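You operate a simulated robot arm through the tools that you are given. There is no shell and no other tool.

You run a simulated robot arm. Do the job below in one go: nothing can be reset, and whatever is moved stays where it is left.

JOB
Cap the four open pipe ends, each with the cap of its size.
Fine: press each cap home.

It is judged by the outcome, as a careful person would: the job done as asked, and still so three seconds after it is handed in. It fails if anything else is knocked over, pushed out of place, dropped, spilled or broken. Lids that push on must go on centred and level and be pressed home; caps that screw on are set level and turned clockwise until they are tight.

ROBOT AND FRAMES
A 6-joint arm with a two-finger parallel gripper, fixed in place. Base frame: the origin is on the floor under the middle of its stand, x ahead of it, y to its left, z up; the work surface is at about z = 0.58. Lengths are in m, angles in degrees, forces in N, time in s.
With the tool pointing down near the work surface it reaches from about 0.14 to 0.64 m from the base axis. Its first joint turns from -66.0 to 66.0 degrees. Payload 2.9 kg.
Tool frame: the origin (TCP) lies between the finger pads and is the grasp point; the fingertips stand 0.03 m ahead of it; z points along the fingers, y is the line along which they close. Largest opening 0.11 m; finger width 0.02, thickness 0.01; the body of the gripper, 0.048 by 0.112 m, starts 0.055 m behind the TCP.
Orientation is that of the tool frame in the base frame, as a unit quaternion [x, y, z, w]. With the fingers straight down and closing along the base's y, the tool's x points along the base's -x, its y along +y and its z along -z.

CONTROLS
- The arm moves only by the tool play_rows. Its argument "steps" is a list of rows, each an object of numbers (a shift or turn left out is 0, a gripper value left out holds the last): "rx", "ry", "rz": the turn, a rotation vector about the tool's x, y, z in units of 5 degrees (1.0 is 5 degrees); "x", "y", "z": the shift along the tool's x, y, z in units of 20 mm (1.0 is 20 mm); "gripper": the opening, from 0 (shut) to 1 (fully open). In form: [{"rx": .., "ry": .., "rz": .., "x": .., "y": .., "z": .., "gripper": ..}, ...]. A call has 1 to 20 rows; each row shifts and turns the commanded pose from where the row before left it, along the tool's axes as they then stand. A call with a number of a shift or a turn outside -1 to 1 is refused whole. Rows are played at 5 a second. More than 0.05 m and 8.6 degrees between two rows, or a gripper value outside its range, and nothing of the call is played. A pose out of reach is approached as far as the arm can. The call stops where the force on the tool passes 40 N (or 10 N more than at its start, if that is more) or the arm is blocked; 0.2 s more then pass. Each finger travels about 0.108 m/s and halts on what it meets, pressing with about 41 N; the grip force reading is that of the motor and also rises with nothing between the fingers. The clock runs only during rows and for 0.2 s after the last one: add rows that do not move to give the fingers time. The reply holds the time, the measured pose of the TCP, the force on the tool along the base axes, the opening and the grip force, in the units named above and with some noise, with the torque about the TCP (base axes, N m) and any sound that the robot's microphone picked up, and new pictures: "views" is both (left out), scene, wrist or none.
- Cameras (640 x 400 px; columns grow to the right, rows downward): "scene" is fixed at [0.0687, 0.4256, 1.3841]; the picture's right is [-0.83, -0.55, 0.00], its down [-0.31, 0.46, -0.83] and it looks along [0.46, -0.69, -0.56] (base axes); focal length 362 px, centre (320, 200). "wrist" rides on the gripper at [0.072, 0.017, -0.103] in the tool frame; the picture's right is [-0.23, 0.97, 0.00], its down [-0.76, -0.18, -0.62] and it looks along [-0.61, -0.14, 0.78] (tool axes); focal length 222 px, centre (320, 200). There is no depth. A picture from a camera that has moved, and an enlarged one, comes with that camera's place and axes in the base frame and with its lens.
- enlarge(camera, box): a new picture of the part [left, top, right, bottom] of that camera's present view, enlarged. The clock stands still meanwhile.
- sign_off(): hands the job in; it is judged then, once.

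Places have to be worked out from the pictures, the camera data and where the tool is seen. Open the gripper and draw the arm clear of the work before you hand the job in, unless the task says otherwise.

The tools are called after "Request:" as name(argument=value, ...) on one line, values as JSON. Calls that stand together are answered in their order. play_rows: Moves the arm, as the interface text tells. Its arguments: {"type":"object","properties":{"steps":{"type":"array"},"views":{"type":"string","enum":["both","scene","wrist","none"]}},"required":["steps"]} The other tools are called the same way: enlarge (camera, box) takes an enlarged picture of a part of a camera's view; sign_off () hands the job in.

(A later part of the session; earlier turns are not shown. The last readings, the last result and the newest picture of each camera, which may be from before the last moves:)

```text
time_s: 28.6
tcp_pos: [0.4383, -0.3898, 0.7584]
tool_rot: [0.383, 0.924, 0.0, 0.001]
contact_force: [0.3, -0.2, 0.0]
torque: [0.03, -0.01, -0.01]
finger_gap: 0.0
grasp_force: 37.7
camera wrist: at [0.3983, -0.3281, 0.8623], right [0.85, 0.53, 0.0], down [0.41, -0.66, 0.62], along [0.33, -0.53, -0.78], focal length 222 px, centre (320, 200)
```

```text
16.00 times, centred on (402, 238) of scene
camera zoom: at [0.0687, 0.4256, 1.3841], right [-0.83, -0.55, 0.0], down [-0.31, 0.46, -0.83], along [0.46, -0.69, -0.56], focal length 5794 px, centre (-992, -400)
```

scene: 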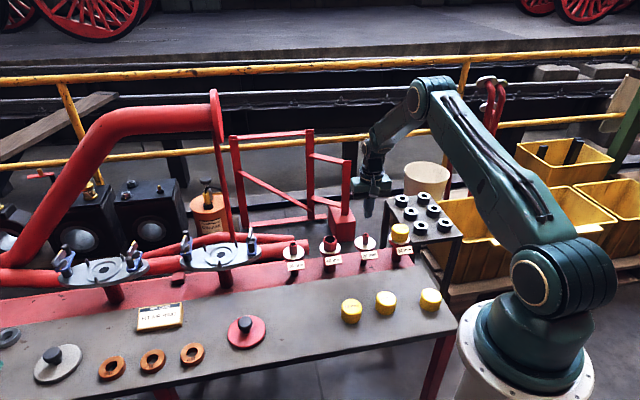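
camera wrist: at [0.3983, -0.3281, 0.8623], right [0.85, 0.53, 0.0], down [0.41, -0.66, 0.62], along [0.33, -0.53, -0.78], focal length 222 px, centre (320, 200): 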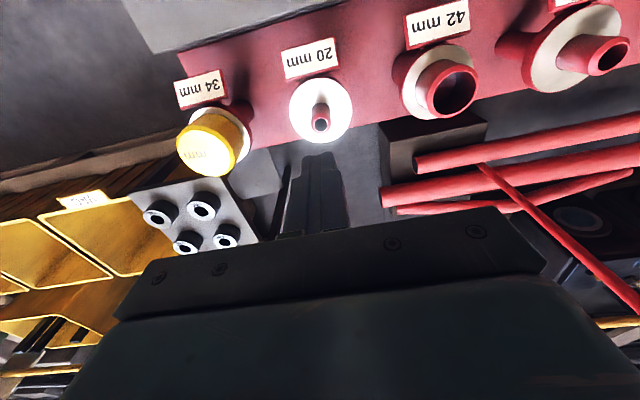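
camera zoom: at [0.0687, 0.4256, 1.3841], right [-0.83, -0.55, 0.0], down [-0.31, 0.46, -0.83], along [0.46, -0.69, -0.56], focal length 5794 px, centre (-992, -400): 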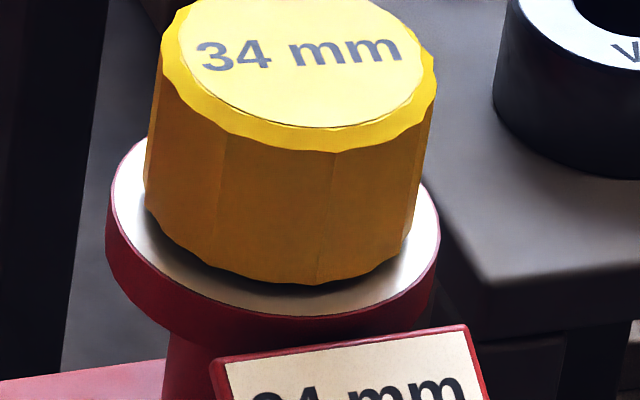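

The 20 mm pipe lies within 1 mm of the tool axis here, offset x +0.3 mm and y +1.0 mm, with its rim base at z≈0.655. I'll move along the row to the 42 mm pipe and measure it the same way.

Request:
play_rows(steps=[{"y": 0.95}, {"y": 0.95}, {"y": 0.95}, {"y": 0.95}, {"y": 0.95}, {"y": 0.95}, {}, {}], views="wrist")

Request:
enlarge(camera="wrist", box=[260, 70, 380, 145])

Request:
play_rows(steps=[{"y": 0.95}, {"y": 0.95}, {"y": 0.95}, {"y": 0.95}, {"y": 0.95}, {"y": 0.95}, {}, {}], views="wrist")

Request:
enlarge(camera="wrist", box=[260, 70, 380, 145])

```text
time_s: 30.4
tcp_pos: [0.5181, -0.3112, 0.7583]
tool_rot: [0.383, 0.924, 0.0, 0.001]
contact_force: [0.9, 0.3, -1.2]
torque: [0.02, 0.02, 0.0]
finger_gap: 0.0
grasp_force: 38.1
camera wrist: at [0.4786, -0.2484, 0.8625], right [0.85, 0.53, 0.0], down [0.41, -0.66, 0.62], along [0.33, -0.53, -0.78], focal length 222 px, centre (320, 200)
```

wrist: 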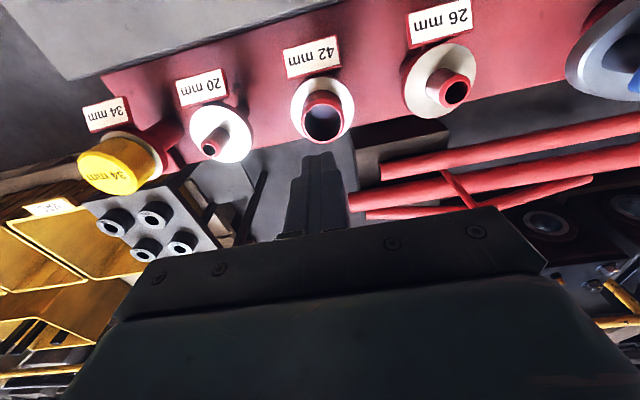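

```text
5.33 times, centred on (320, 108) of wrist
camera zoom: at [0.4786, -0.2484, 0.8625], right [0.85, 0.53, 0.0], down [0.41, -0.66, 0.62], along [0.33, -0.53, -0.78], focal length 1185 px, centre (320, 693)
```

zoom: 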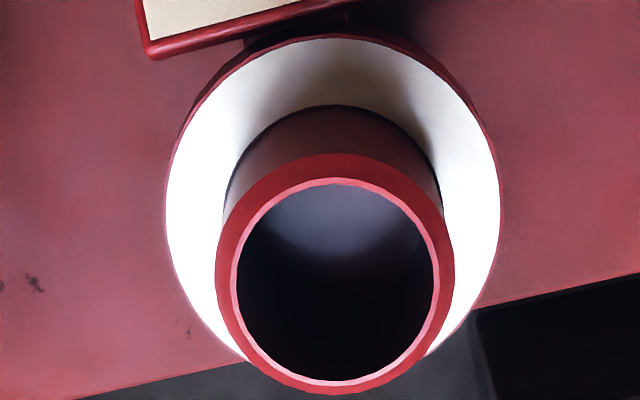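

```text
time_s: 32.2
tcp_pos: [0.6005, -0.2303, 0.7598]
tool_rot: [0.383, 0.924, 0.0, 0.0]
contact_force: [0.3, 0.7, -0.2]
torque: [0.0, 0.01, -0.01]
finger_gap: 0.0001
grasp_force: 37.5
camera wrist: at [0.5598, -0.1681, 0.8624], right [0.85, 0.53, 0.0], down [0.41, -0.66, 0.62], along [0.33, -0.53, -0.78], focal length 222 px, centre (320, 200)
```

wrist: 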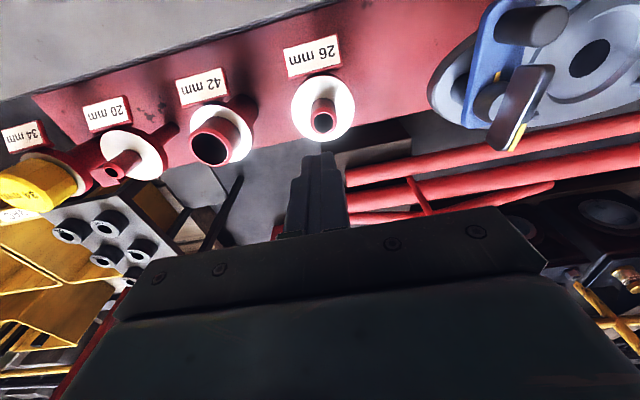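

```text
5.33 times, centred on (320, 108) of wrist
camera zoom: at [0.5598, -0.1681, 0.8624], right [0.85, 0.53, 0.0], down [0.41, -0.66, 0.62], along [0.33, -0.53, -0.78], focal length 1185 px, centre (320, 693)
```

zoom: 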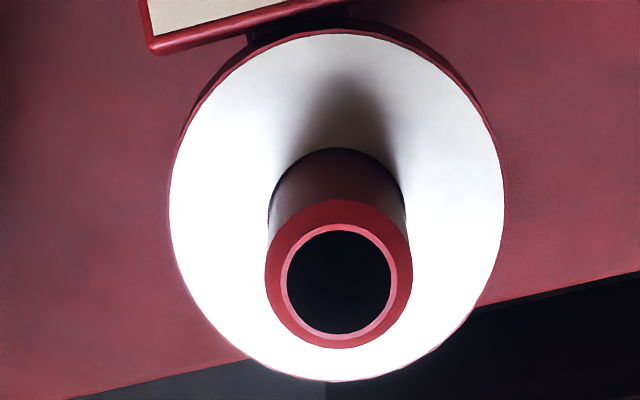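

All three remaining pipes are located. Relative to the hover over the 20 mm pipe, the 42 mm pipe is at tool (+0.8, +116.8) mm and the 26 mm pipe at (+0.8, +231.5) mm, and even the far one is within reach. I'll go to the 20 mm cap near (0.352,-0.152) with the fingers open and hover to measure it.

Request:
play_rows(steps=[{"x": 0.959, "y": -0.496, "gripper": 0.7}, {"x": 0.959, "y": -0.496}, {"x": 0.959, "y": -0.496}, {"x": 0.959, "y": -0.496}, {"x": 0.959, "y": -0.496}, {"x": 0.959, "y": -0.496}, {"x": 0.959, "y": -0.496}, {"x": 0.959, "y": -0.496}, {"x": 0.959, "y": -0.496}, {"x": 0.959, "y": -0.496}, {"x": 0.959, "y": -0.496}, {"x": 0.959, "y": -0.496}, {"z": 1}, {"z": 1}, {"z": 1}, {"z": 1}, {"z": 0.9}, {}, {}], views="both")

Request:
enlarge(camera="wrist", box=[240, 100, 400, 200])

```text
time_s: 36.2
tcp_pos: [0.3533, -0.15, 0.6594]
tool_rot: [0.383, 0.924, -0.001, 0.001]
contact_force: [-0.1, -0.7, -0.4]
torque: [0.0, -0.05, 0.02]
finger_gap: 0.0773
grasp_force: 0.0
camera wrist: at [0.3136, -0.0889, 0.7637], right [0.85, 0.53, 0.0], down [0.41, -0.66, 0.62], along [0.33, -0.53, -0.78], focal length 222 px, centre (320, 200)
```

scene: 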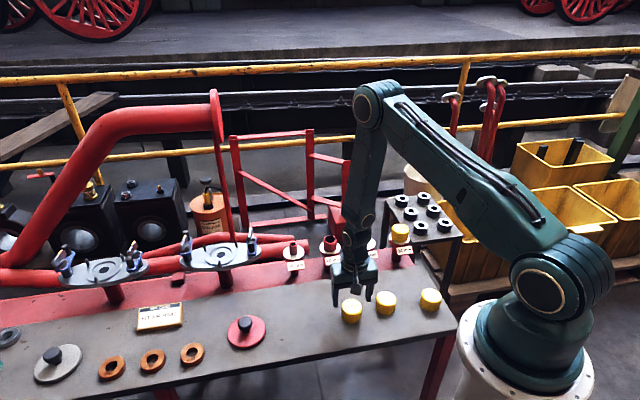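
wrist: 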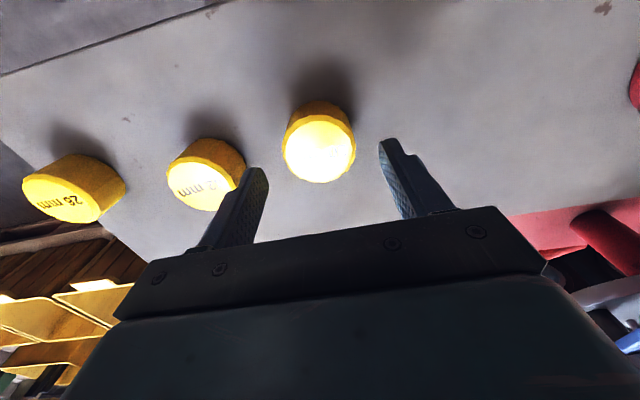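

```text
4.00 times, centred on (320, 150) of wrist
camera zoom: at [0.3136, -0.0889, 0.7637], right [0.85, 0.53, 0.0], down [0.41, -0.66, 0.62], along [0.33, -0.53, -0.78], focal length 888 px, centre (320, 400)
```

zoom: 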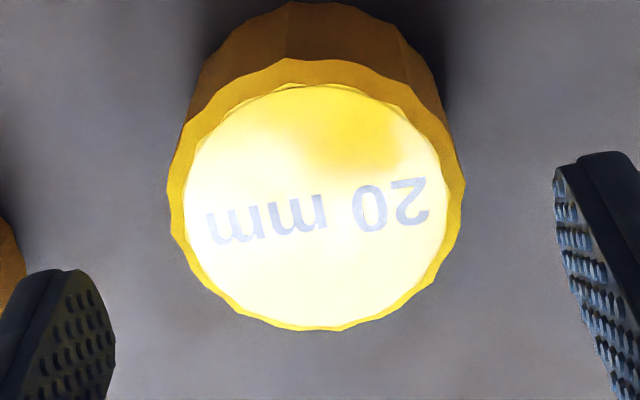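

The 20 mm cap is within 1 mm of the axis. I'll trim +0.6 mm in x and −0.6 mm in y, lower and grip it.

Request:
play_rows(steps=[{"x": 0.03, "y": -0.03, "z": 0.65}, {"z": 0.65}, {"z": 0.65}, {}, {"gripper": 0.4}, {"gripper": 0.4}, {"gripper": 0.4}, {"gripper": 0.4}], views="wrist")

Request:
enlarge(camera="wrist", box=[224, 120, 416, 240])

```text
time_s: 38.0
tcp_pos: [0.3531, -0.1508, 0.6222]
tool_rot: [0.383, 0.924, 0.0, 0.0]
contact_force: [0.2, 0.3, 0.2]
torque: [0.0, 0.01, 0.0]
finger_gap: 0.0537
grasp_force: 41.3
camera wrist: at [0.3122, -0.0888, 0.7256], right [0.85, 0.53, 0.0], down [0.41, -0.66, 0.62], along [0.33, -0.53, -0.78], focal length 222 px, centre (320, 200)
```

wrist: 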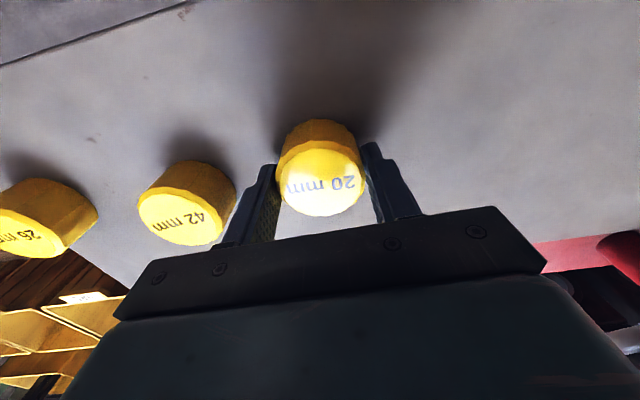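

```text
3.33 times, centred on (320, 180) of wrist
camera zoom: at [0.3122, -0.0888, 0.7256], right [0.85, 0.53, 0.0], down [0.41, -0.66, 0.62], along [0.33, -0.53, -0.78], focal length 740 px, centre (320, 267)
```

zoom: 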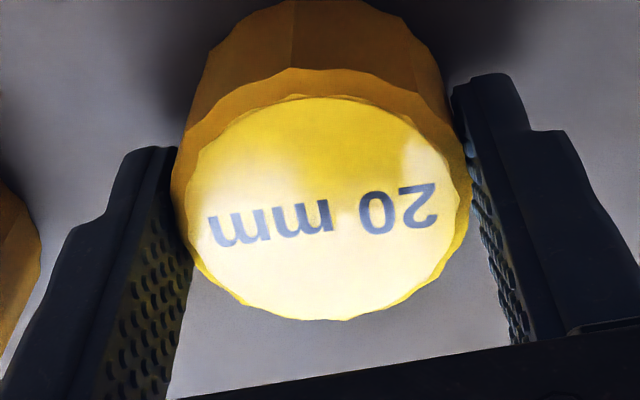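

The 20 mm cap is gripped at 53.7 mm and sits about 1.2 mm toward tool −x, which I'll allow for. I'm lifting it and carrying it to hover over the 20 mm pipe.

Request:
play_rows(steps=[{"z": -0.6}, {"z": -1}, {"z": -1}, {"z": -1}, {"z": -1}, {"z": -1}, {"z": -1}, {"x": -0.575, "y": -0.27, "z": -0.25}, {"x": -0.99, "y": -0.463}, {"x": -0.99, "y": -0.463}, {"x": -0.99, "y": -0.463}, {"x": -0.99, "y": -0.463}, {"x": -0.99, "y": -0.463}, {"x": -0.99, "y": -0.463}, {"x": -0.99, "y": -0.463}, {"x": -0.99, "y": -0.463}, {"x": -0.99, "y": -0.463}, {"x": -0.99, "y": -0.463}, {"x": -0.988, "y": -0.468}, {}], views="both")

Request:
enlarge(camera="scene", box=[350, 210, 390, 235])

Request:
enlarge(camera="wrist", box=[240, 70, 400, 170])

```text
time_s: 42.2
tcp_pos: [0.4383, -0.3898, 0.7572]
tool_rot: [0.383, 0.924, 0.0, 0.0]
contact_force: [-0.7, -0.7, 0.1]
torque: [0.0, 0.03, 0.01]
finger_gap: 0.0535
grasp_force: 41.8
camera wrist: at [0.3994, -0.3274, 0.862], right [0.85, 0.53, 0.0], down [0.41, -0.66, 0.62], along [0.33, -0.53, -0.78], focal length 222 px, centre (320, 200)
```

scene: 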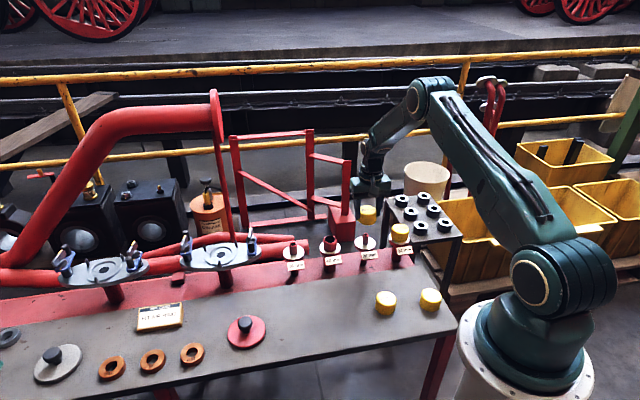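
wrist: 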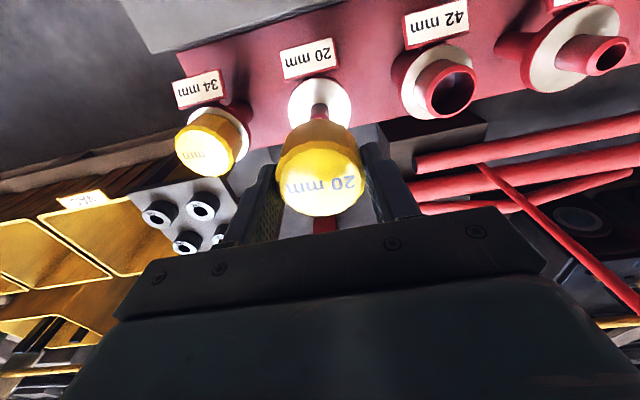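

```text
16.00 times, centred on (370, 222) of scene
camera zoom: at [0.0687, 0.4256, 1.3841], right [-0.83, -0.55, 0.0], down [-0.31, 0.46, -0.83], along [0.46, -0.69, -0.56], focal length 5794 px, centre (-480, -160)
```

zoom: 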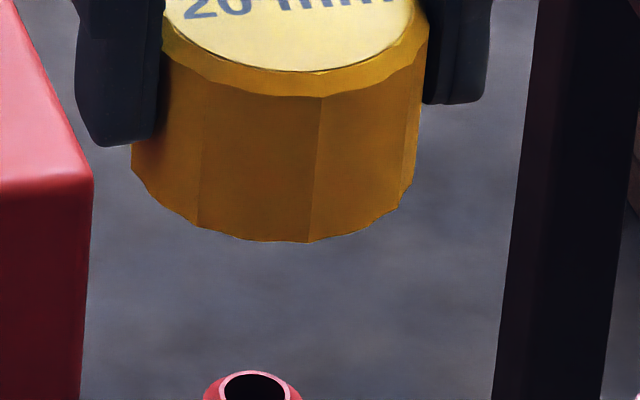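

```text
4.00 times, centred on (320, 120) of wrist
camera zoom: at [0.3994, -0.3274, 0.862], right [0.85, 0.53, 0.0], down [0.41, -0.66, 0.62], along [0.33, -0.53, -0.78], focal length 888 px, centre (320, 520)
```

zoom: 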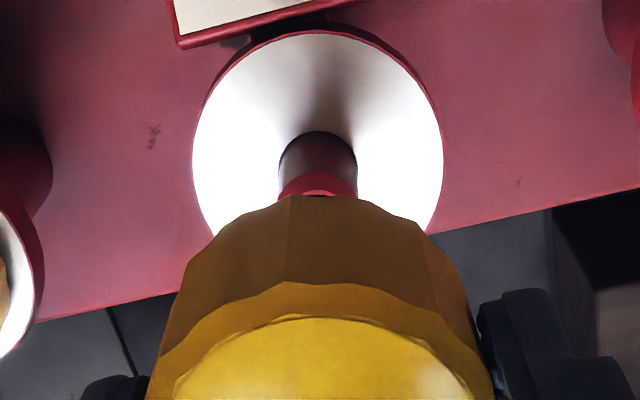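

There's a lateral residual of about 0.6 mm, seen in both views. I'll trim it while lowering the cap to about 10 mm above the pipe and re-check.

Request:
play_rows(steps=[{"x": 0.007, "y": -0.03, "z": 0.5}, {"z": 0.7}, {"z": 0.7}, {"z": 0.4}, {}, {}], views="none")

Request:
enlarge(camera="scene", box=[348, 225, 388, 250])

Request:
enlarge(camera="wrist", box=[240, 80, 400, 180])

```text
time_s: 43.6
tcp_pos: [0.4382, -0.389, 0.7112]
tool_rot: [0.383, 0.924, 0.0, 0.001]
contact_force: [-1.0, 0.4, -0.6]
torque: [0.02, 0.01, 0.04]
finger_gap: 0.0534
grasp_force: 40.6
```

```text
16.00 times, centred on (368, 238) of scene
camera zoom: at [0.0687, 0.4256, 1.3841], right [-0.83, -0.55, 0.0], down [-0.31, 0.46, -0.83], along [0.46, -0.69, -0.56], focal length 5794 px, centre (-448, -400)
```

zoom: 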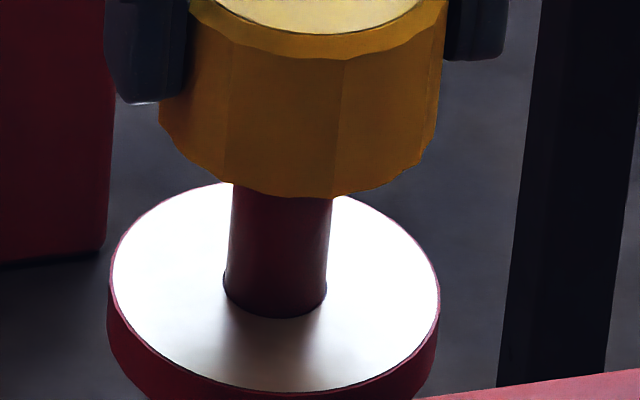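

```text
4.00 times, centred on (320, 130) of wrist
camera zoom: at [0.3973, -0.3275, 0.8153], right [0.85, 0.53, 0.0], down [0.41, -0.66, 0.62], along [0.33, -0.53, -0.78], focal length 888 px, centre (320, 480)
```

zoom: 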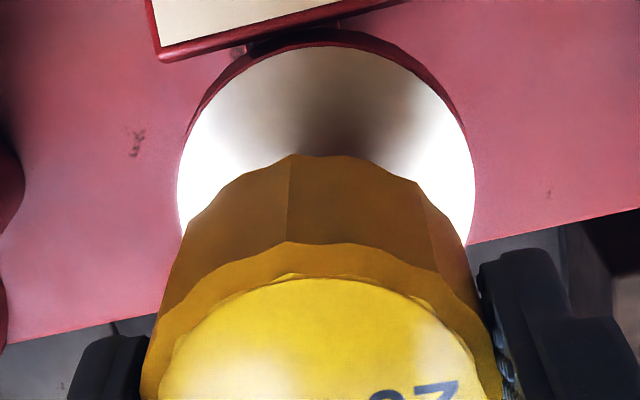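

Now that it has settled, both cameras agree the cap sits about 1.25 mm off the pipe axis to the scene's right. The arm evidently needs more settling time. I'll correct that, wait and re-check.

Request:
play_rows(steps=[{"x": -0.014, "y": 0.06}, {}, {}, {}, {}], views="none")

Request:
enlarge(camera="scene", box=[348, 225, 388, 250])

Request:
enlarge(camera="wrist", box=[240, 80, 400, 180])

```text
time_s: 44.9
tcp_pos: [0.4385, -0.389, 0.7119]
tool_rot: [0.382, 0.924, 0.0, 0.001]
contact_force: [0.0, 0.3, -0.8]
torque: [-0.02, -0.01, -0.03]
finger_gap: 0.0534
grasp_force: 41.2
```

```text
16.00 times, centred on (368, 238) of scene
camera zoom: at [0.0687, 0.4256, 1.3841], right [-0.83, -0.55, 0.0], down [-0.31, 0.46, -0.83], along [0.46, -0.69, -0.56], focal length 5794 px, centre (-448, -400)
```

zoom: 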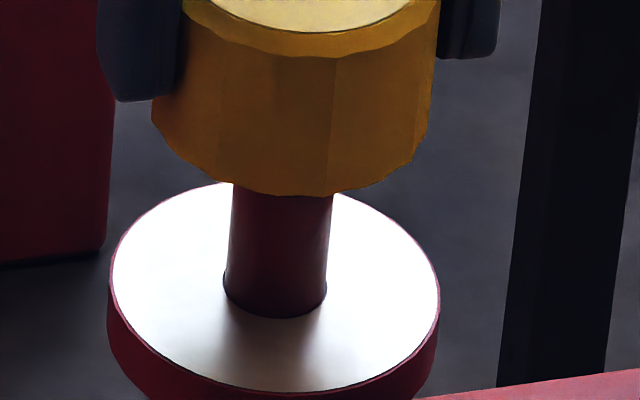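

```text
4.00 times, centred on (320, 130) of wrist
camera zoom: at [0.3987, -0.3269, 0.8156], right [0.85, 0.53, 0.0], down [0.41, -0.66, 0.62], along [0.33, -0.53, -0.78], focal length 888 px, centre (320, 480)
```

zoom: 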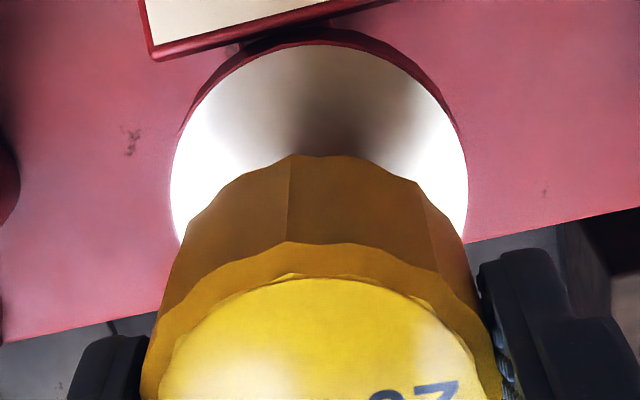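

Both views now show the cap centred over the pipe to about 0.2 mm. I'll descend gently over the rim.

Request:
play_rows(steps=[{"z": 0.15}, {"z": 0.15}, {"z": 0.15}, {"z": 0.15}, {"z": 0.15}, {"z": 0.15}, {"z": 0.1}, {}, {}], views="none")

Request:
enlarge(camera="scene", box=[348, 225, 388, 250])

```text
time_s: 46.9
tcp_pos: [0.4388, -0.3897, 0.6929]
tool_rot: [0.383, 0.924, 0.0, 0.001]
contact_force: [-0.1, -0.2, -0.6]
torque: [0.0, 0.0, -0.03]
finger_gap: 0.0533
grasp_force: 41.3
```

```text
16.00 times, centred on (368, 238) of scene
camera zoom: at [0.0687, 0.4256, 1.3841], right [-0.83, -0.55, 0.0], down [-0.31, 0.46, -0.83], along [0.46, -0.69, -0.56], focal length 5794 px, centre (-448, -400)
```

zoom: 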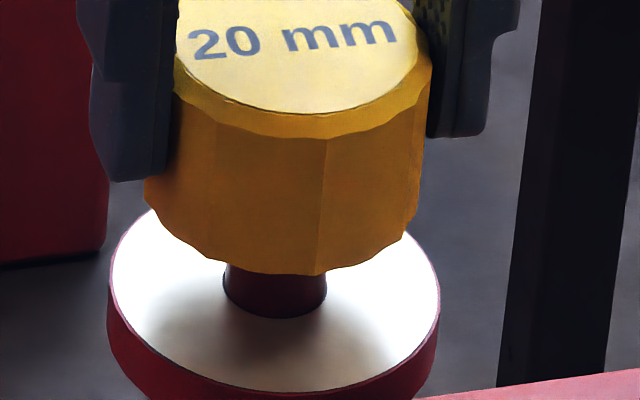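

It's sliding on freely. I'll carry on down toward the seat.

Request:
play_rows(steps=[{"z": 0.15}, {"z": 0.15}, {"z": 0.15}, {"z": 0.15}, {"z": 0.15}, {}, {}], views="none")

Request:
play_rows(steps=[{"z": 0.1}, {"z": 0.1}, {"z": 0.1}, {"z": 0.05}, {"z": 0.05}, {}], views="none")

Request:
enlarge(camera="scene", box=[348, 225, 388, 250])

```text
time_s: 48.5
tcp_pos: [0.4383, -0.3897, 0.6766]
tool_rot: [0.383, 0.924, -0.001, 0.0]
contact_force: [0.2, 0.1, -0.3]
torque: [0.02, -0.01, 0.0]
finger_gap: 0.0534
grasp_force: 41.1
```

```text
time_s: 49.9
tcp_pos: [0.4387, -0.3891, 0.6707]
tool_rot: [0.382, 0.924, 0.001, -0.001]
contact_force: [-14.7, 18.3, 29.2]
torque: [0.54, 0.31, 0.24]
finger_gap: 0.0534
grasp_force: 41.2
heard: snap
```

```text
16.00 times, centred on (368, 238) of scene
camera zoom: at [0.0681, 0.4263, 1.3839], right [-0.83, -0.55, 0.0], down [-0.31, 0.46, -0.83], along [0.46, -0.69, -0.56], focal length 5794 px, centre (-448, -400)
```

zoom: 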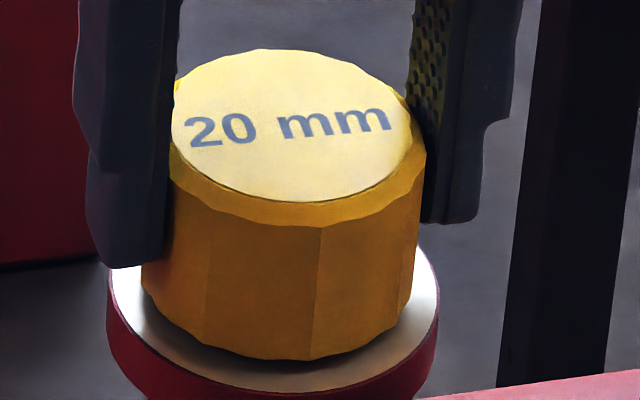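

A snap again, and the cap sits at the same height over its collar as the 34 mm one did. I'll release it and check that it stays level.

Request:
play_rows(steps=[{"gripper": 0.65}, {}, {}, {"z": -0.89}, {"z": -0.89}, {"z": -0.89}, {"z": -0.89}, {"z": -0.89}, {}], views="wrist")

Request:
enlarge(camera="scene", box=[348, 225, 388, 250])

Request:
enlarge(camera="wrist", box=[220, 70, 420, 195])

```text
time_s: 51.9
tcp_pos: [0.4387, -0.3906, 0.7582]
tool_rot: [0.382, 0.924, 0.001, 0.001]
contact_force: [0.0, 1.0, -1.0]
torque: [0.05, -0.03, -0.02]
finger_gap: 0.0714
grasp_force: 0.0
camera wrist: at [0.3981, -0.3278, 0.8619], right [0.85, 0.53, 0.0], down [0.41, -0.66, 0.62], along [0.33, -0.53, -0.78], focal length 222 px, centre (320, 200)
```

wrist: 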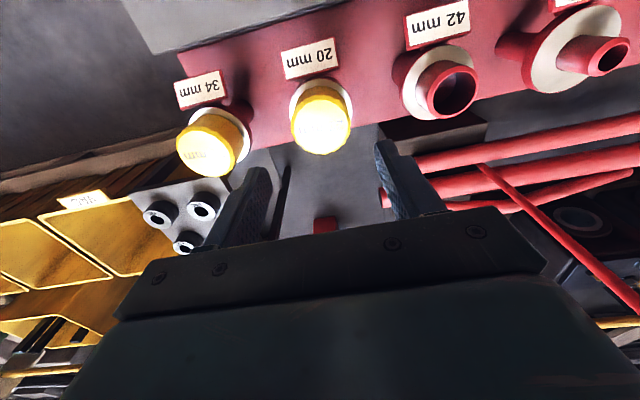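

```text
16.00 times, centred on (368, 238) of scene
camera zoom: at [0.0687, 0.4256, 1.3841], right [-0.83, -0.55, 0.0], down [-0.31, 0.46, -0.83], along [0.46, -0.69, -0.56], focal length 5794 px, centre (-448, -400)
```

zoom: 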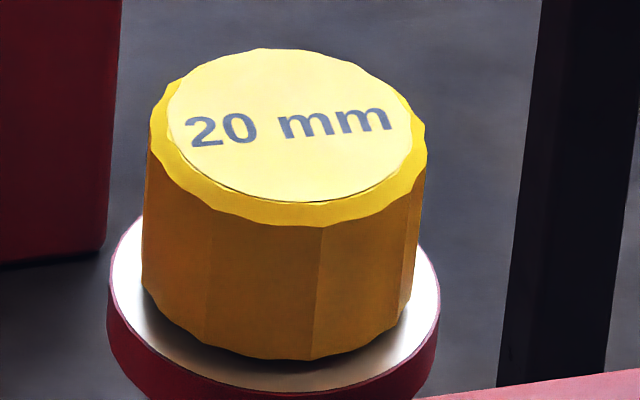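

```text
3.20 times, centred on (320, 132) of wrist
camera zoom: at [0.3981, -0.3278, 0.8619], right [0.85, 0.53, 0.0], down [0.41, -0.66, 0.62], along [0.33, -0.53, -0.78], focal length 711 px, centre (320, 416)
```

zoom: 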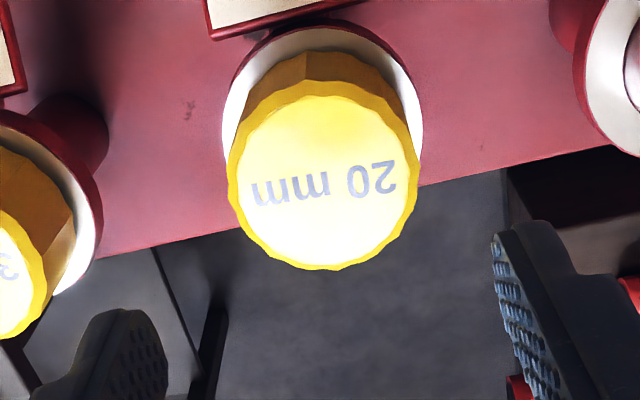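

The 20 mm cap is seated, centred and level. Next is the 42 mm cap near (0.288,-0.226), so I'll move over and hover to measure it.

Request:
play_rows(steps=[{"x": 0.92, "y": 0.032}, {"x": 0.92, "y": 0.032}, {"x": 0.92, "y": 0.032}, {"x": 0.92, "y": 0.032}, {"x": 0.92, "y": 0.032}, {"x": 0.92, "y": 0.032}, {"x": 0.92, "y": 0.032}, {"x": 0.92, "y": 0.032}, {"x": 0.92, "y": 0.032}, {"x": 0.92, "y": 0.032}, {"x": 0.92, "y": 0.032}, {"x": 0.92, "y": 0.032}, {"z": 0.98, "gripper": 0.7}, {"z": 0.98}, {"z": 0.98}, {"z": 0.98}, {"z": 0.98}, {}, {}, {}], views="wrist")

Request:
enlarge(camera="wrist", box=[240, 100, 400, 200])

```text
time_s: 56.0
tcp_pos: [0.287, -0.2269, 0.6602]
tool_rot: [0.383, 0.924, -0.001, 0.001]
contact_force: [0.5, 0.2, -0.9]
torque: [-0.03, 0.01, 0.0]
finger_gap: 0.0767
grasp_force: 0.0
camera wrist: at [0.2469, -0.1653, 0.764], right [0.85, 0.53, 0.0], down [0.41, -0.66, 0.62], along [0.33, -0.53, -0.78], focal length 222 px, centre (320, 200)
```

wrist: 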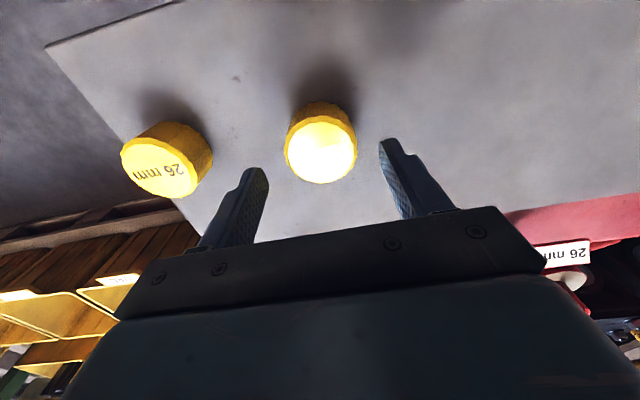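

```text
4.00 times, centred on (320, 150) of wrist
camera zoom: at [0.2469, -0.1653, 0.764], right [0.85, 0.53, 0.0], down [0.41, -0.66, 0.62], along [0.33, -0.53, -0.78], focal length 888 px, centre (320, 400)
```

zoom: 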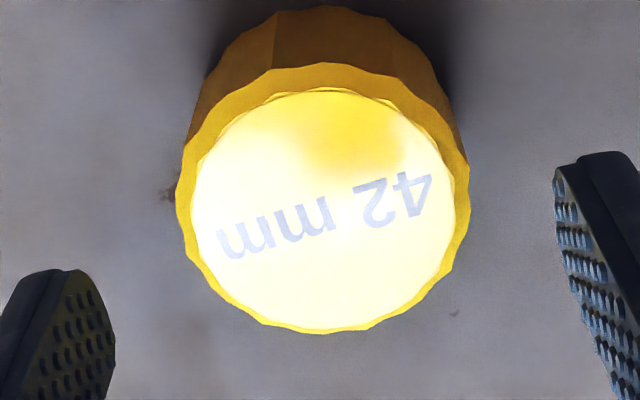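

The 42 mm cap is within 0.6 mm of the axis. I'll lower and grip it.

Request:
play_rows(steps=[{"x": -0.02, "y": 0.02, "z": 0.65}, {"z": 0.65}, {"z": 0.65}, {}, {}, {"gripper": 0.4}, {"gripper": 0.4}, {"gripper": 0.4}, {"gripper": 0.4}], views="wrist")

Request:
enlarge(camera="wrist", box=[224, 120, 416, 240])

```text
time_s: 58.0
tcp_pos: [0.2864, -0.227, 0.6208]
tool_rot: [0.383, 0.924, 0.0, 0.0]
contact_force: [0.8, 0.2, 0.6]
torque: [-0.03, 0.0, -0.01]
finger_gap: 0.0532
grasp_force: 41.0
camera wrist: at [0.2473, -0.1656, 0.7252], right [0.85, 0.53, 0.0], down [0.41, -0.66, 0.62], along [0.33, -0.53, -0.78], focal length 222 px, centre (320, 200)
```

wrist: 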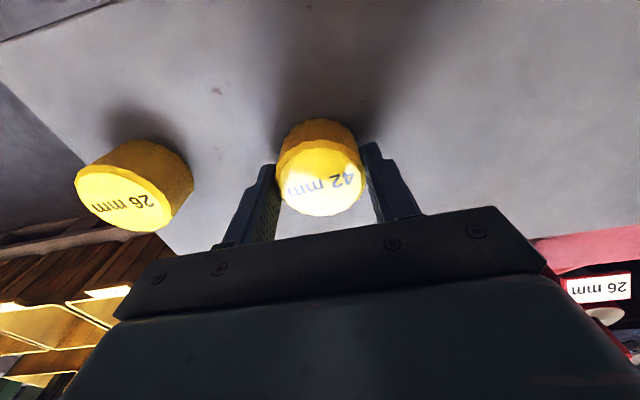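

```text
3.33 times, centred on (320, 180) of wrist
camera zoom: at [0.2473, -0.1656, 0.7252], right [0.85, 0.53, 0.0], down [0.41, -0.66, 0.62], along [0.33, -0.53, -0.78], focal length 740 px, centre (320, 267)
```

zoom: 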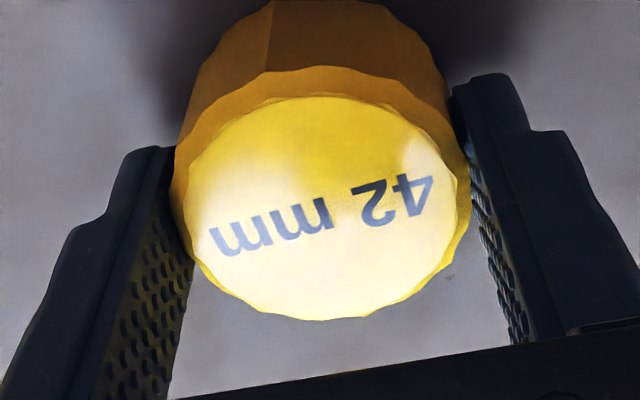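

The 42 mm cap is gripped at 53.2 mm with about 0.9 mm offset toward tool −x. I'll lift it and carry it over the 42 mm pipe.

Request:
play_rows(steps=[{"z": -0.6}, {"z": -1}, {"z": -1}, {"z": -1}, {"z": -1}, {"z": -1}, {"z": -1}, {"x": -0.564, "y": 0.275, "z": -0.25}, {"x": -0.949, "y": 0.4637}, {"x": -0.949, "y": 0.4637}, {"x": -0.949, "y": 0.4637}, {"x": -0.949, "y": 0.4637}, {"x": -0.949, "y": 0.4637}, {"x": -0.949, "y": 0.4637}, {"x": -0.949, "y": 0.4637}, {"x": -0.949, "y": 0.4637}, {"x": -0.949, "y": 0.4637}, {"x": -0.949, "y": 0.4637}, {"x": -0.949, "y": 0.4637}, {}], views="scene")

Request:
play_rows(steps=[{"z": 0.5}, {"z": 0.7}, {"z": 0.6}, {"z": 0.3}, {}, {}, {}, {}], views="wrist")

Request:
enlarge(camera="scene", box=[310, 225, 350, 250])

Request:
enlarge(camera="wrist", box=[240, 80, 400, 180])

```text
time_s: 62.2
tcp_pos: [0.5201, -0.3085, 0.7594]
tool_rot: [0.382, 0.924, 0.0, 0.0]
contact_force: [0.2, 0.2, -0.4]
torque: [-0.02, -0.01, -0.01]
finger_gap: 0.0531
grasp_force: 40.6
```

scene: 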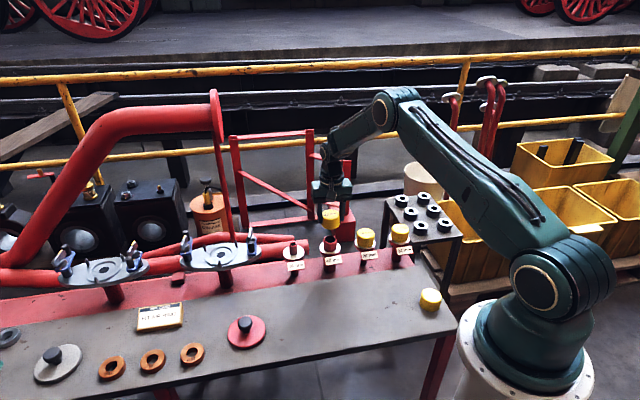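

```text
time_s: 64.0
tcp_pos: [0.5201, -0.3079, 0.7172]
tool_rot: [0.383, 0.924, 0.0, 0.001]
contact_force: [0.4, -1.1, -0.5]
torque: [0.01, 0.0, 0.02]
finger_gap: 0.0532
grasp_force: 41.5
camera wrist: at [0.4801, -0.2455, 0.8207], right [0.85, 0.53, 0.0], down [0.41, -0.66, 0.62], along [0.33, -0.53, -0.78], focal length 222 px, centre (320, 200)
```

wrist: 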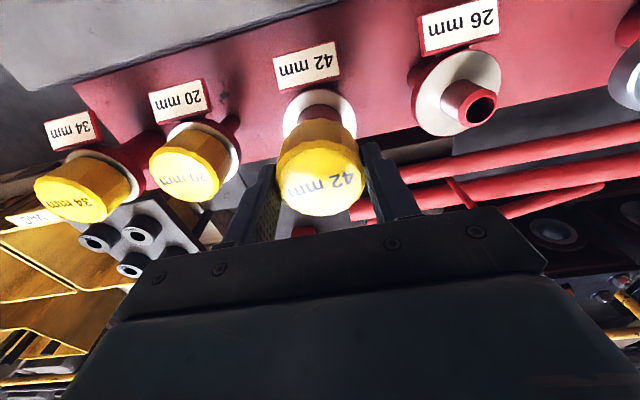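

```text
16.00 times, centred on (330, 238) of scene
camera zoom: at [0.0687, 0.4256, 1.3841], right [-0.83, -0.55, 0.0], down [-0.31, 0.46, -0.83], along [0.46, -0.69, -0.56], focal length 5794 px, centre (160, -400)
```

zoom: 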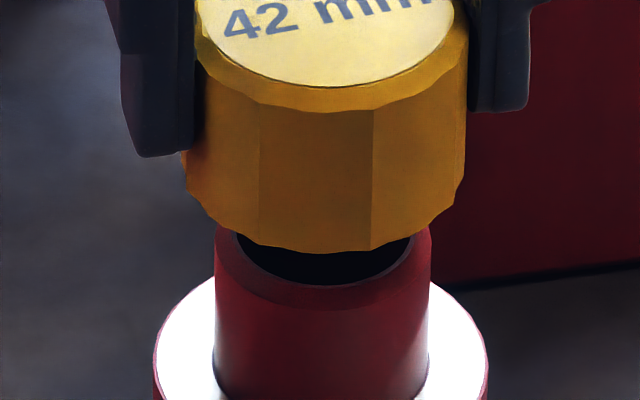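

```text
4.00 times, centred on (320, 130) of wrist
camera zoom: at [0.4801, -0.2455, 0.8207], right [0.85, 0.53, 0.0], down [0.41, -0.66, 0.62], along [0.33, -0.53, -0.78], focal length 888 px, centre (320, 480)
```

zoom: 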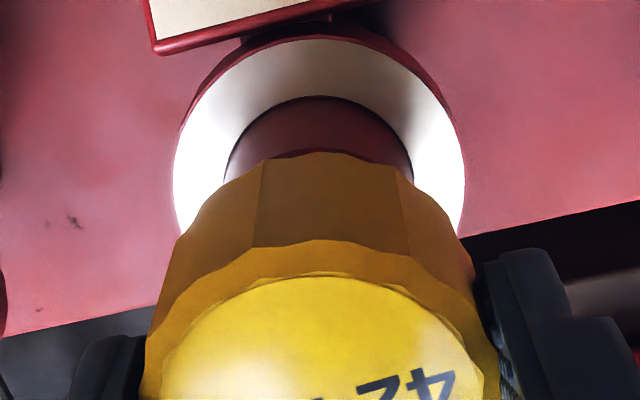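

The 42 mm cap is centred over its pipe in both views. I'll descend in small steps.

Request:
play_rows(steps=[{"z": 0.15}, {"z": 0.15}, {"z": 0.15}, {"z": 0.15}, {"z": 0.15}, {"z": 0.15}, {"z": 0.15}, {"z": 0.15}, {}, {}], views="none")

Request:
enlarge(camera="scene", box=[310, 225, 350, 250])

```text
time_s: 66.2
tcp_pos: [0.5194, -0.3074, 0.6927]
tool_rot: [0.382, 0.924, 0.001, 0.001]
contact_force: [-0.9, 0.5, -0.7]
torque: [-0.01, 0.02, -0.01]
finger_gap: 0.0532
grasp_force: 40.9
```

```text
16.00 times, centred on (330, 238) of scene
camera zoom: at [0.0687, 0.4256, 1.3841], right [-0.83, -0.55, 0.0], down [-0.31, 0.46, -0.83], along [0.46, -0.69, -0.56], focal length 5794 px, centre (160, -400)
```

zoom: 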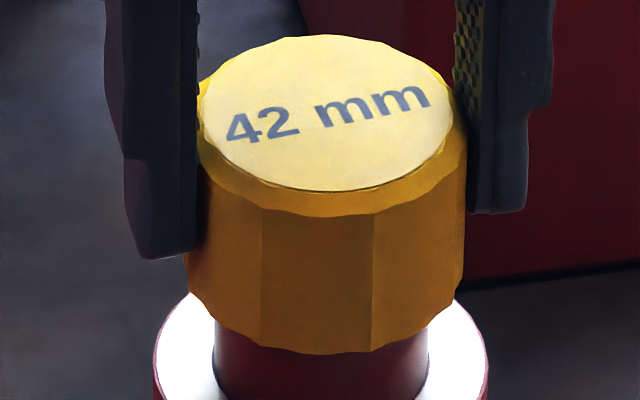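

It's sliding on without force. I'll continue to the seat, then press until it snaps.

Request:
play_rows(steps=[{"z": 0.15}, {"z": 0.15}, {"z": 0.15}, {"z": 0.15}, {"z": 0.15}, {}, {}], views="none")

Request:
play_rows(steps=[{"z": 0.1}, {"z": 0.1}, {"z": 0.1}, {"z": 0.05}, {"z": 0.05}, {}], views="none")

Request:
enlarge(camera="scene", box=[310, 228, 350, 253])

```text
time_s: 67.8
tcp_pos: [0.5197, -0.3078, 0.6787]
tool_rot: [0.383, 0.924, -0.001, 0.001]
contact_force: [-1.0, -0.8, 0.1]
torque: [-0.03, 0.0, -0.01]
finger_gap: 0.0533
grasp_force: 40.5
```

```text
time_s: 69.2
tcp_pos: [0.5199, -0.3065, 0.6712]
tool_rot: [0.383, 0.924, 0.0, 0.001]
contact_force: [-14.1, 12.8, 28.3]
torque: [0.52, 0.38, -0.25]
finger_gap: 0.0534
grasp_force: 41.5
heard: snap
```

```text
16.00 times, centred on (330, 240) of scene
camera zoom: at [0.068, 0.4261, 1.384], right [-0.83, -0.55, 0.0], down [-0.31, 0.46, -0.83], along [0.46, -0.69, -0.56], focal length 5794 px, centre (160, -448)
```

zoom: 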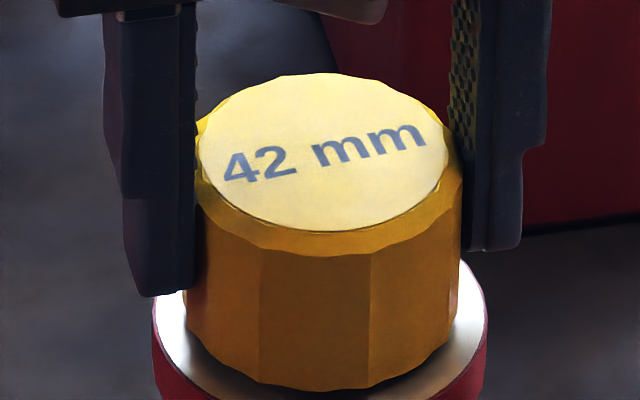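

Another snap at the same depth. I'll release, rise and check.

Request:
play_rows(steps=[{"gripper": 0.65}, {}, {}, {"z": -0.89}, {"z": -0.89}, {"z": -0.89}, {"z": -0.89}, {"z": -0.89}, {}], views="wrist")

Request:
enlarge(camera="scene", box=[310, 230, 350, 255])

```text
time_s: 71.2
tcp_pos: [0.5199, -0.3072, 0.759]
tool_rot: [0.383, 0.924, 0.0, 0.0]
contact_force: [0.6, -0.1, 0.4]
torque: [0.02, -0.01, -0.02]
finger_gap: 0.0715
grasp_force: 0.1
camera wrist: at [0.4798, -0.2453, 0.8627], right [0.85, 0.53, 0.0], down [0.41, -0.66, 0.62], along [0.33, -0.53, -0.78], focal length 222 px, centre (320, 200)
```

wrist: 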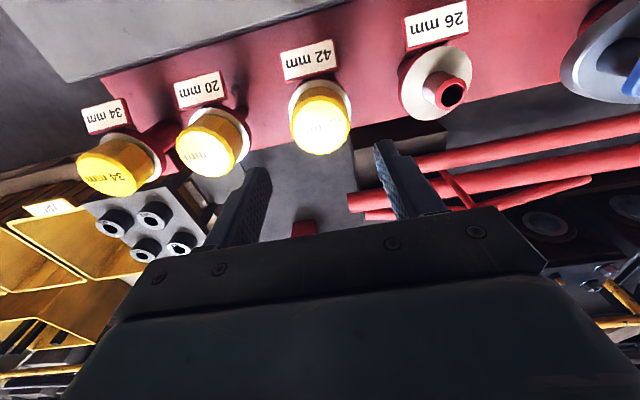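

```text
16.00 times, centred on (330, 242) of scene
camera zoom: at [0.0687, 0.4256, 1.3841], right [-0.83, -0.55, 0.0], down [-0.31, 0.46, -0.83], along [0.46, -0.69, -0.56], focal length 5794 px, centre (160, -480)
```

zoom: 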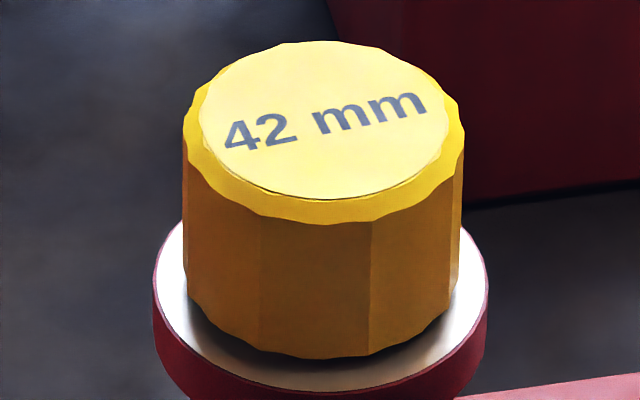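

The 42 mm cap is seated, centred and level, matching the other two. Now I'll go to the last cap, 26 mm, near (0.190,-0.306).

Request:
play_rows(steps=[{"x": 0.971, "y": -0.971}, {"x": 0.971, "y": -0.971}, {"x": 0.971, "y": -0.971}, {"x": 0.971, "y": -0.971}, {"x": 0.971, "y": -0.971}, {"x": 0.971, "y": -0.971}, {"x": 0.971, "y": -0.971}, {"x": 0.971, "y": -0.971}, {"x": 0.971, "y": -0.971}, {"x": 0.971, "y": -0.971}, {"x": 0.971, "y": -0.971}, {"x": 0.971, "y": -0.971}, {"z": 0.98, "gripper": 0.7}, {"z": 0.98}, {"z": 0.98}, {"z": 0.98}, {"z": 0.98}, {}, {}, {}], views="both")

Request:
enlarge(camera="wrist", box=[240, 100, 400, 200])

```text
time_s: 75.5
tcp_pos: [0.1903, -0.3067, 0.6599]
tool_rot: [0.383, 0.924, 0.0, 0.001]
contact_force: [0.9, -0.2, -0.6]
torque: [-0.02, -0.04, 0.01]
finger_gap: 0.077
grasp_force: 0.1
camera wrist: at [0.1507, -0.2454, 0.7635], right [0.85, 0.53, 0.0], down [0.41, -0.66, 0.62], along [0.33, -0.53, -0.78], focal length 222 px, centre (320, 200)
```

scene: 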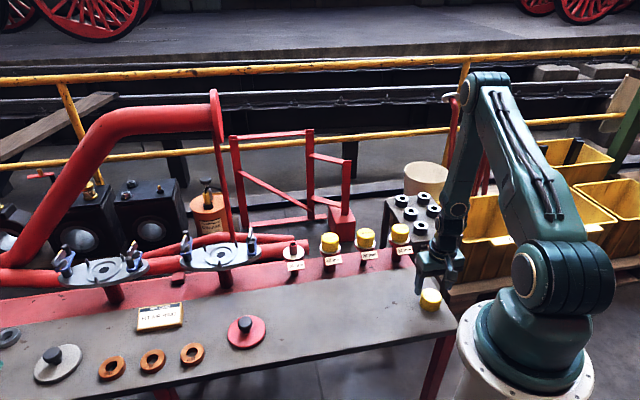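
wrist: 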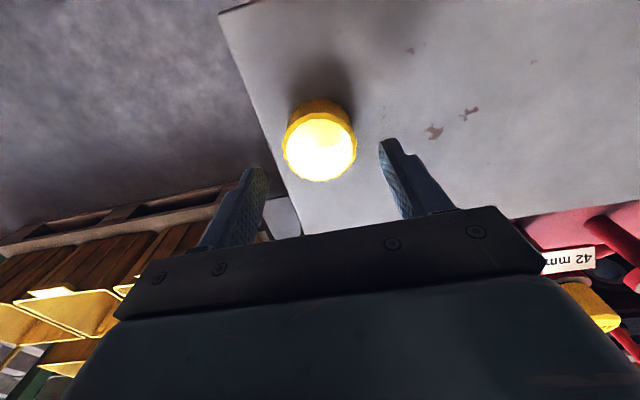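

```text
4.00 times, centred on (320, 150) of wrist
camera zoom: at [0.1507, -0.2454, 0.7635], right [0.85, 0.53, 0.0], down [0.41, -0.66, 0.62], along [0.33, -0.53, -0.78], focal length 888 px, centre (320, 400)
```

zoom: 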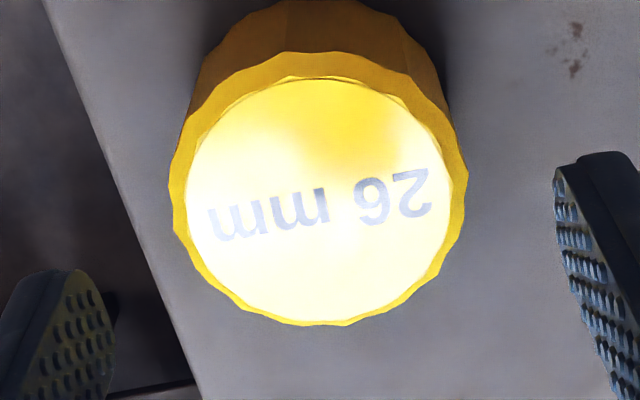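

The 26 mm cap is centred laterally and about 0.7 mm off in x. I'll trim that, lower and grip.

Request:
play_rows(steps=[{"x": 0.035, "z": 0.65}, {"z": 0.65}, {"z": 0.65}, {}, {}, {"gripper": 0.4}, {"gripper": 0.4}, {"gripper": 0.4}, {"gripper": 0.4}], views="wrist")

Request:
enlarge(camera="wrist", box=[224, 120, 416, 240])

```text
time_s: 77.5
tcp_pos: [0.1901, -0.3065, 0.6217]
tool_rot: [0.383, 0.924, -0.001, 0.001]
contact_force: [-1.1, -0.5, -0.1]
torque: [0.0, 0.01, -0.03]
finger_gap: 0.0536
grasp_force: 41.7
camera wrist: at [0.1502, -0.2447, 0.7251], right [0.85, 0.53, 0.0], down [0.41, -0.66, 0.62], along [0.33, -0.53, -0.78], focal length 222 px, centre (320, 200)
```

wrist: 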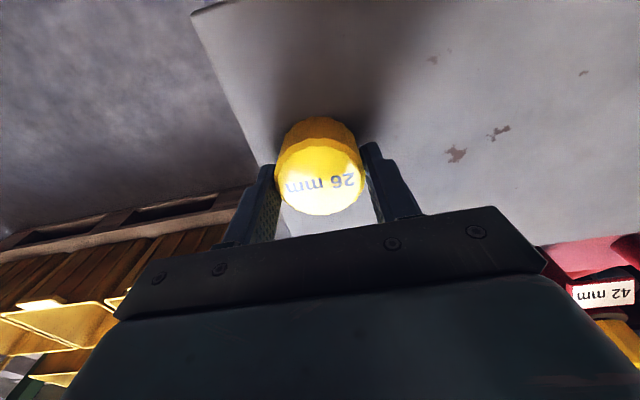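

```text
3.33 times, centred on (320, 180) of wrist
camera zoom: at [0.1502, -0.2447, 0.7251], right [0.85, 0.53, 0.0], down [0.41, -0.66, 0.62], along [0.33, -0.53, -0.78], focal length 740 px, centre (320, 267)
```

zoom: 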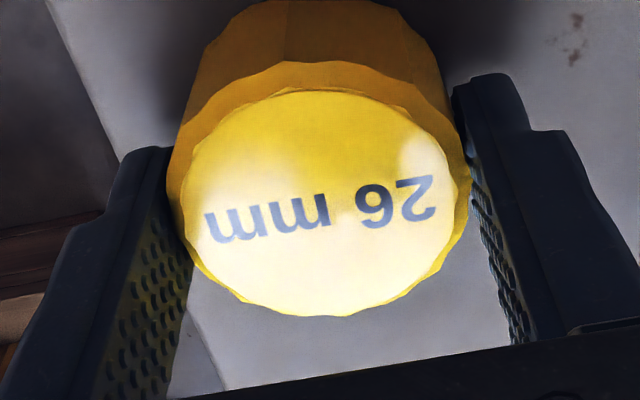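

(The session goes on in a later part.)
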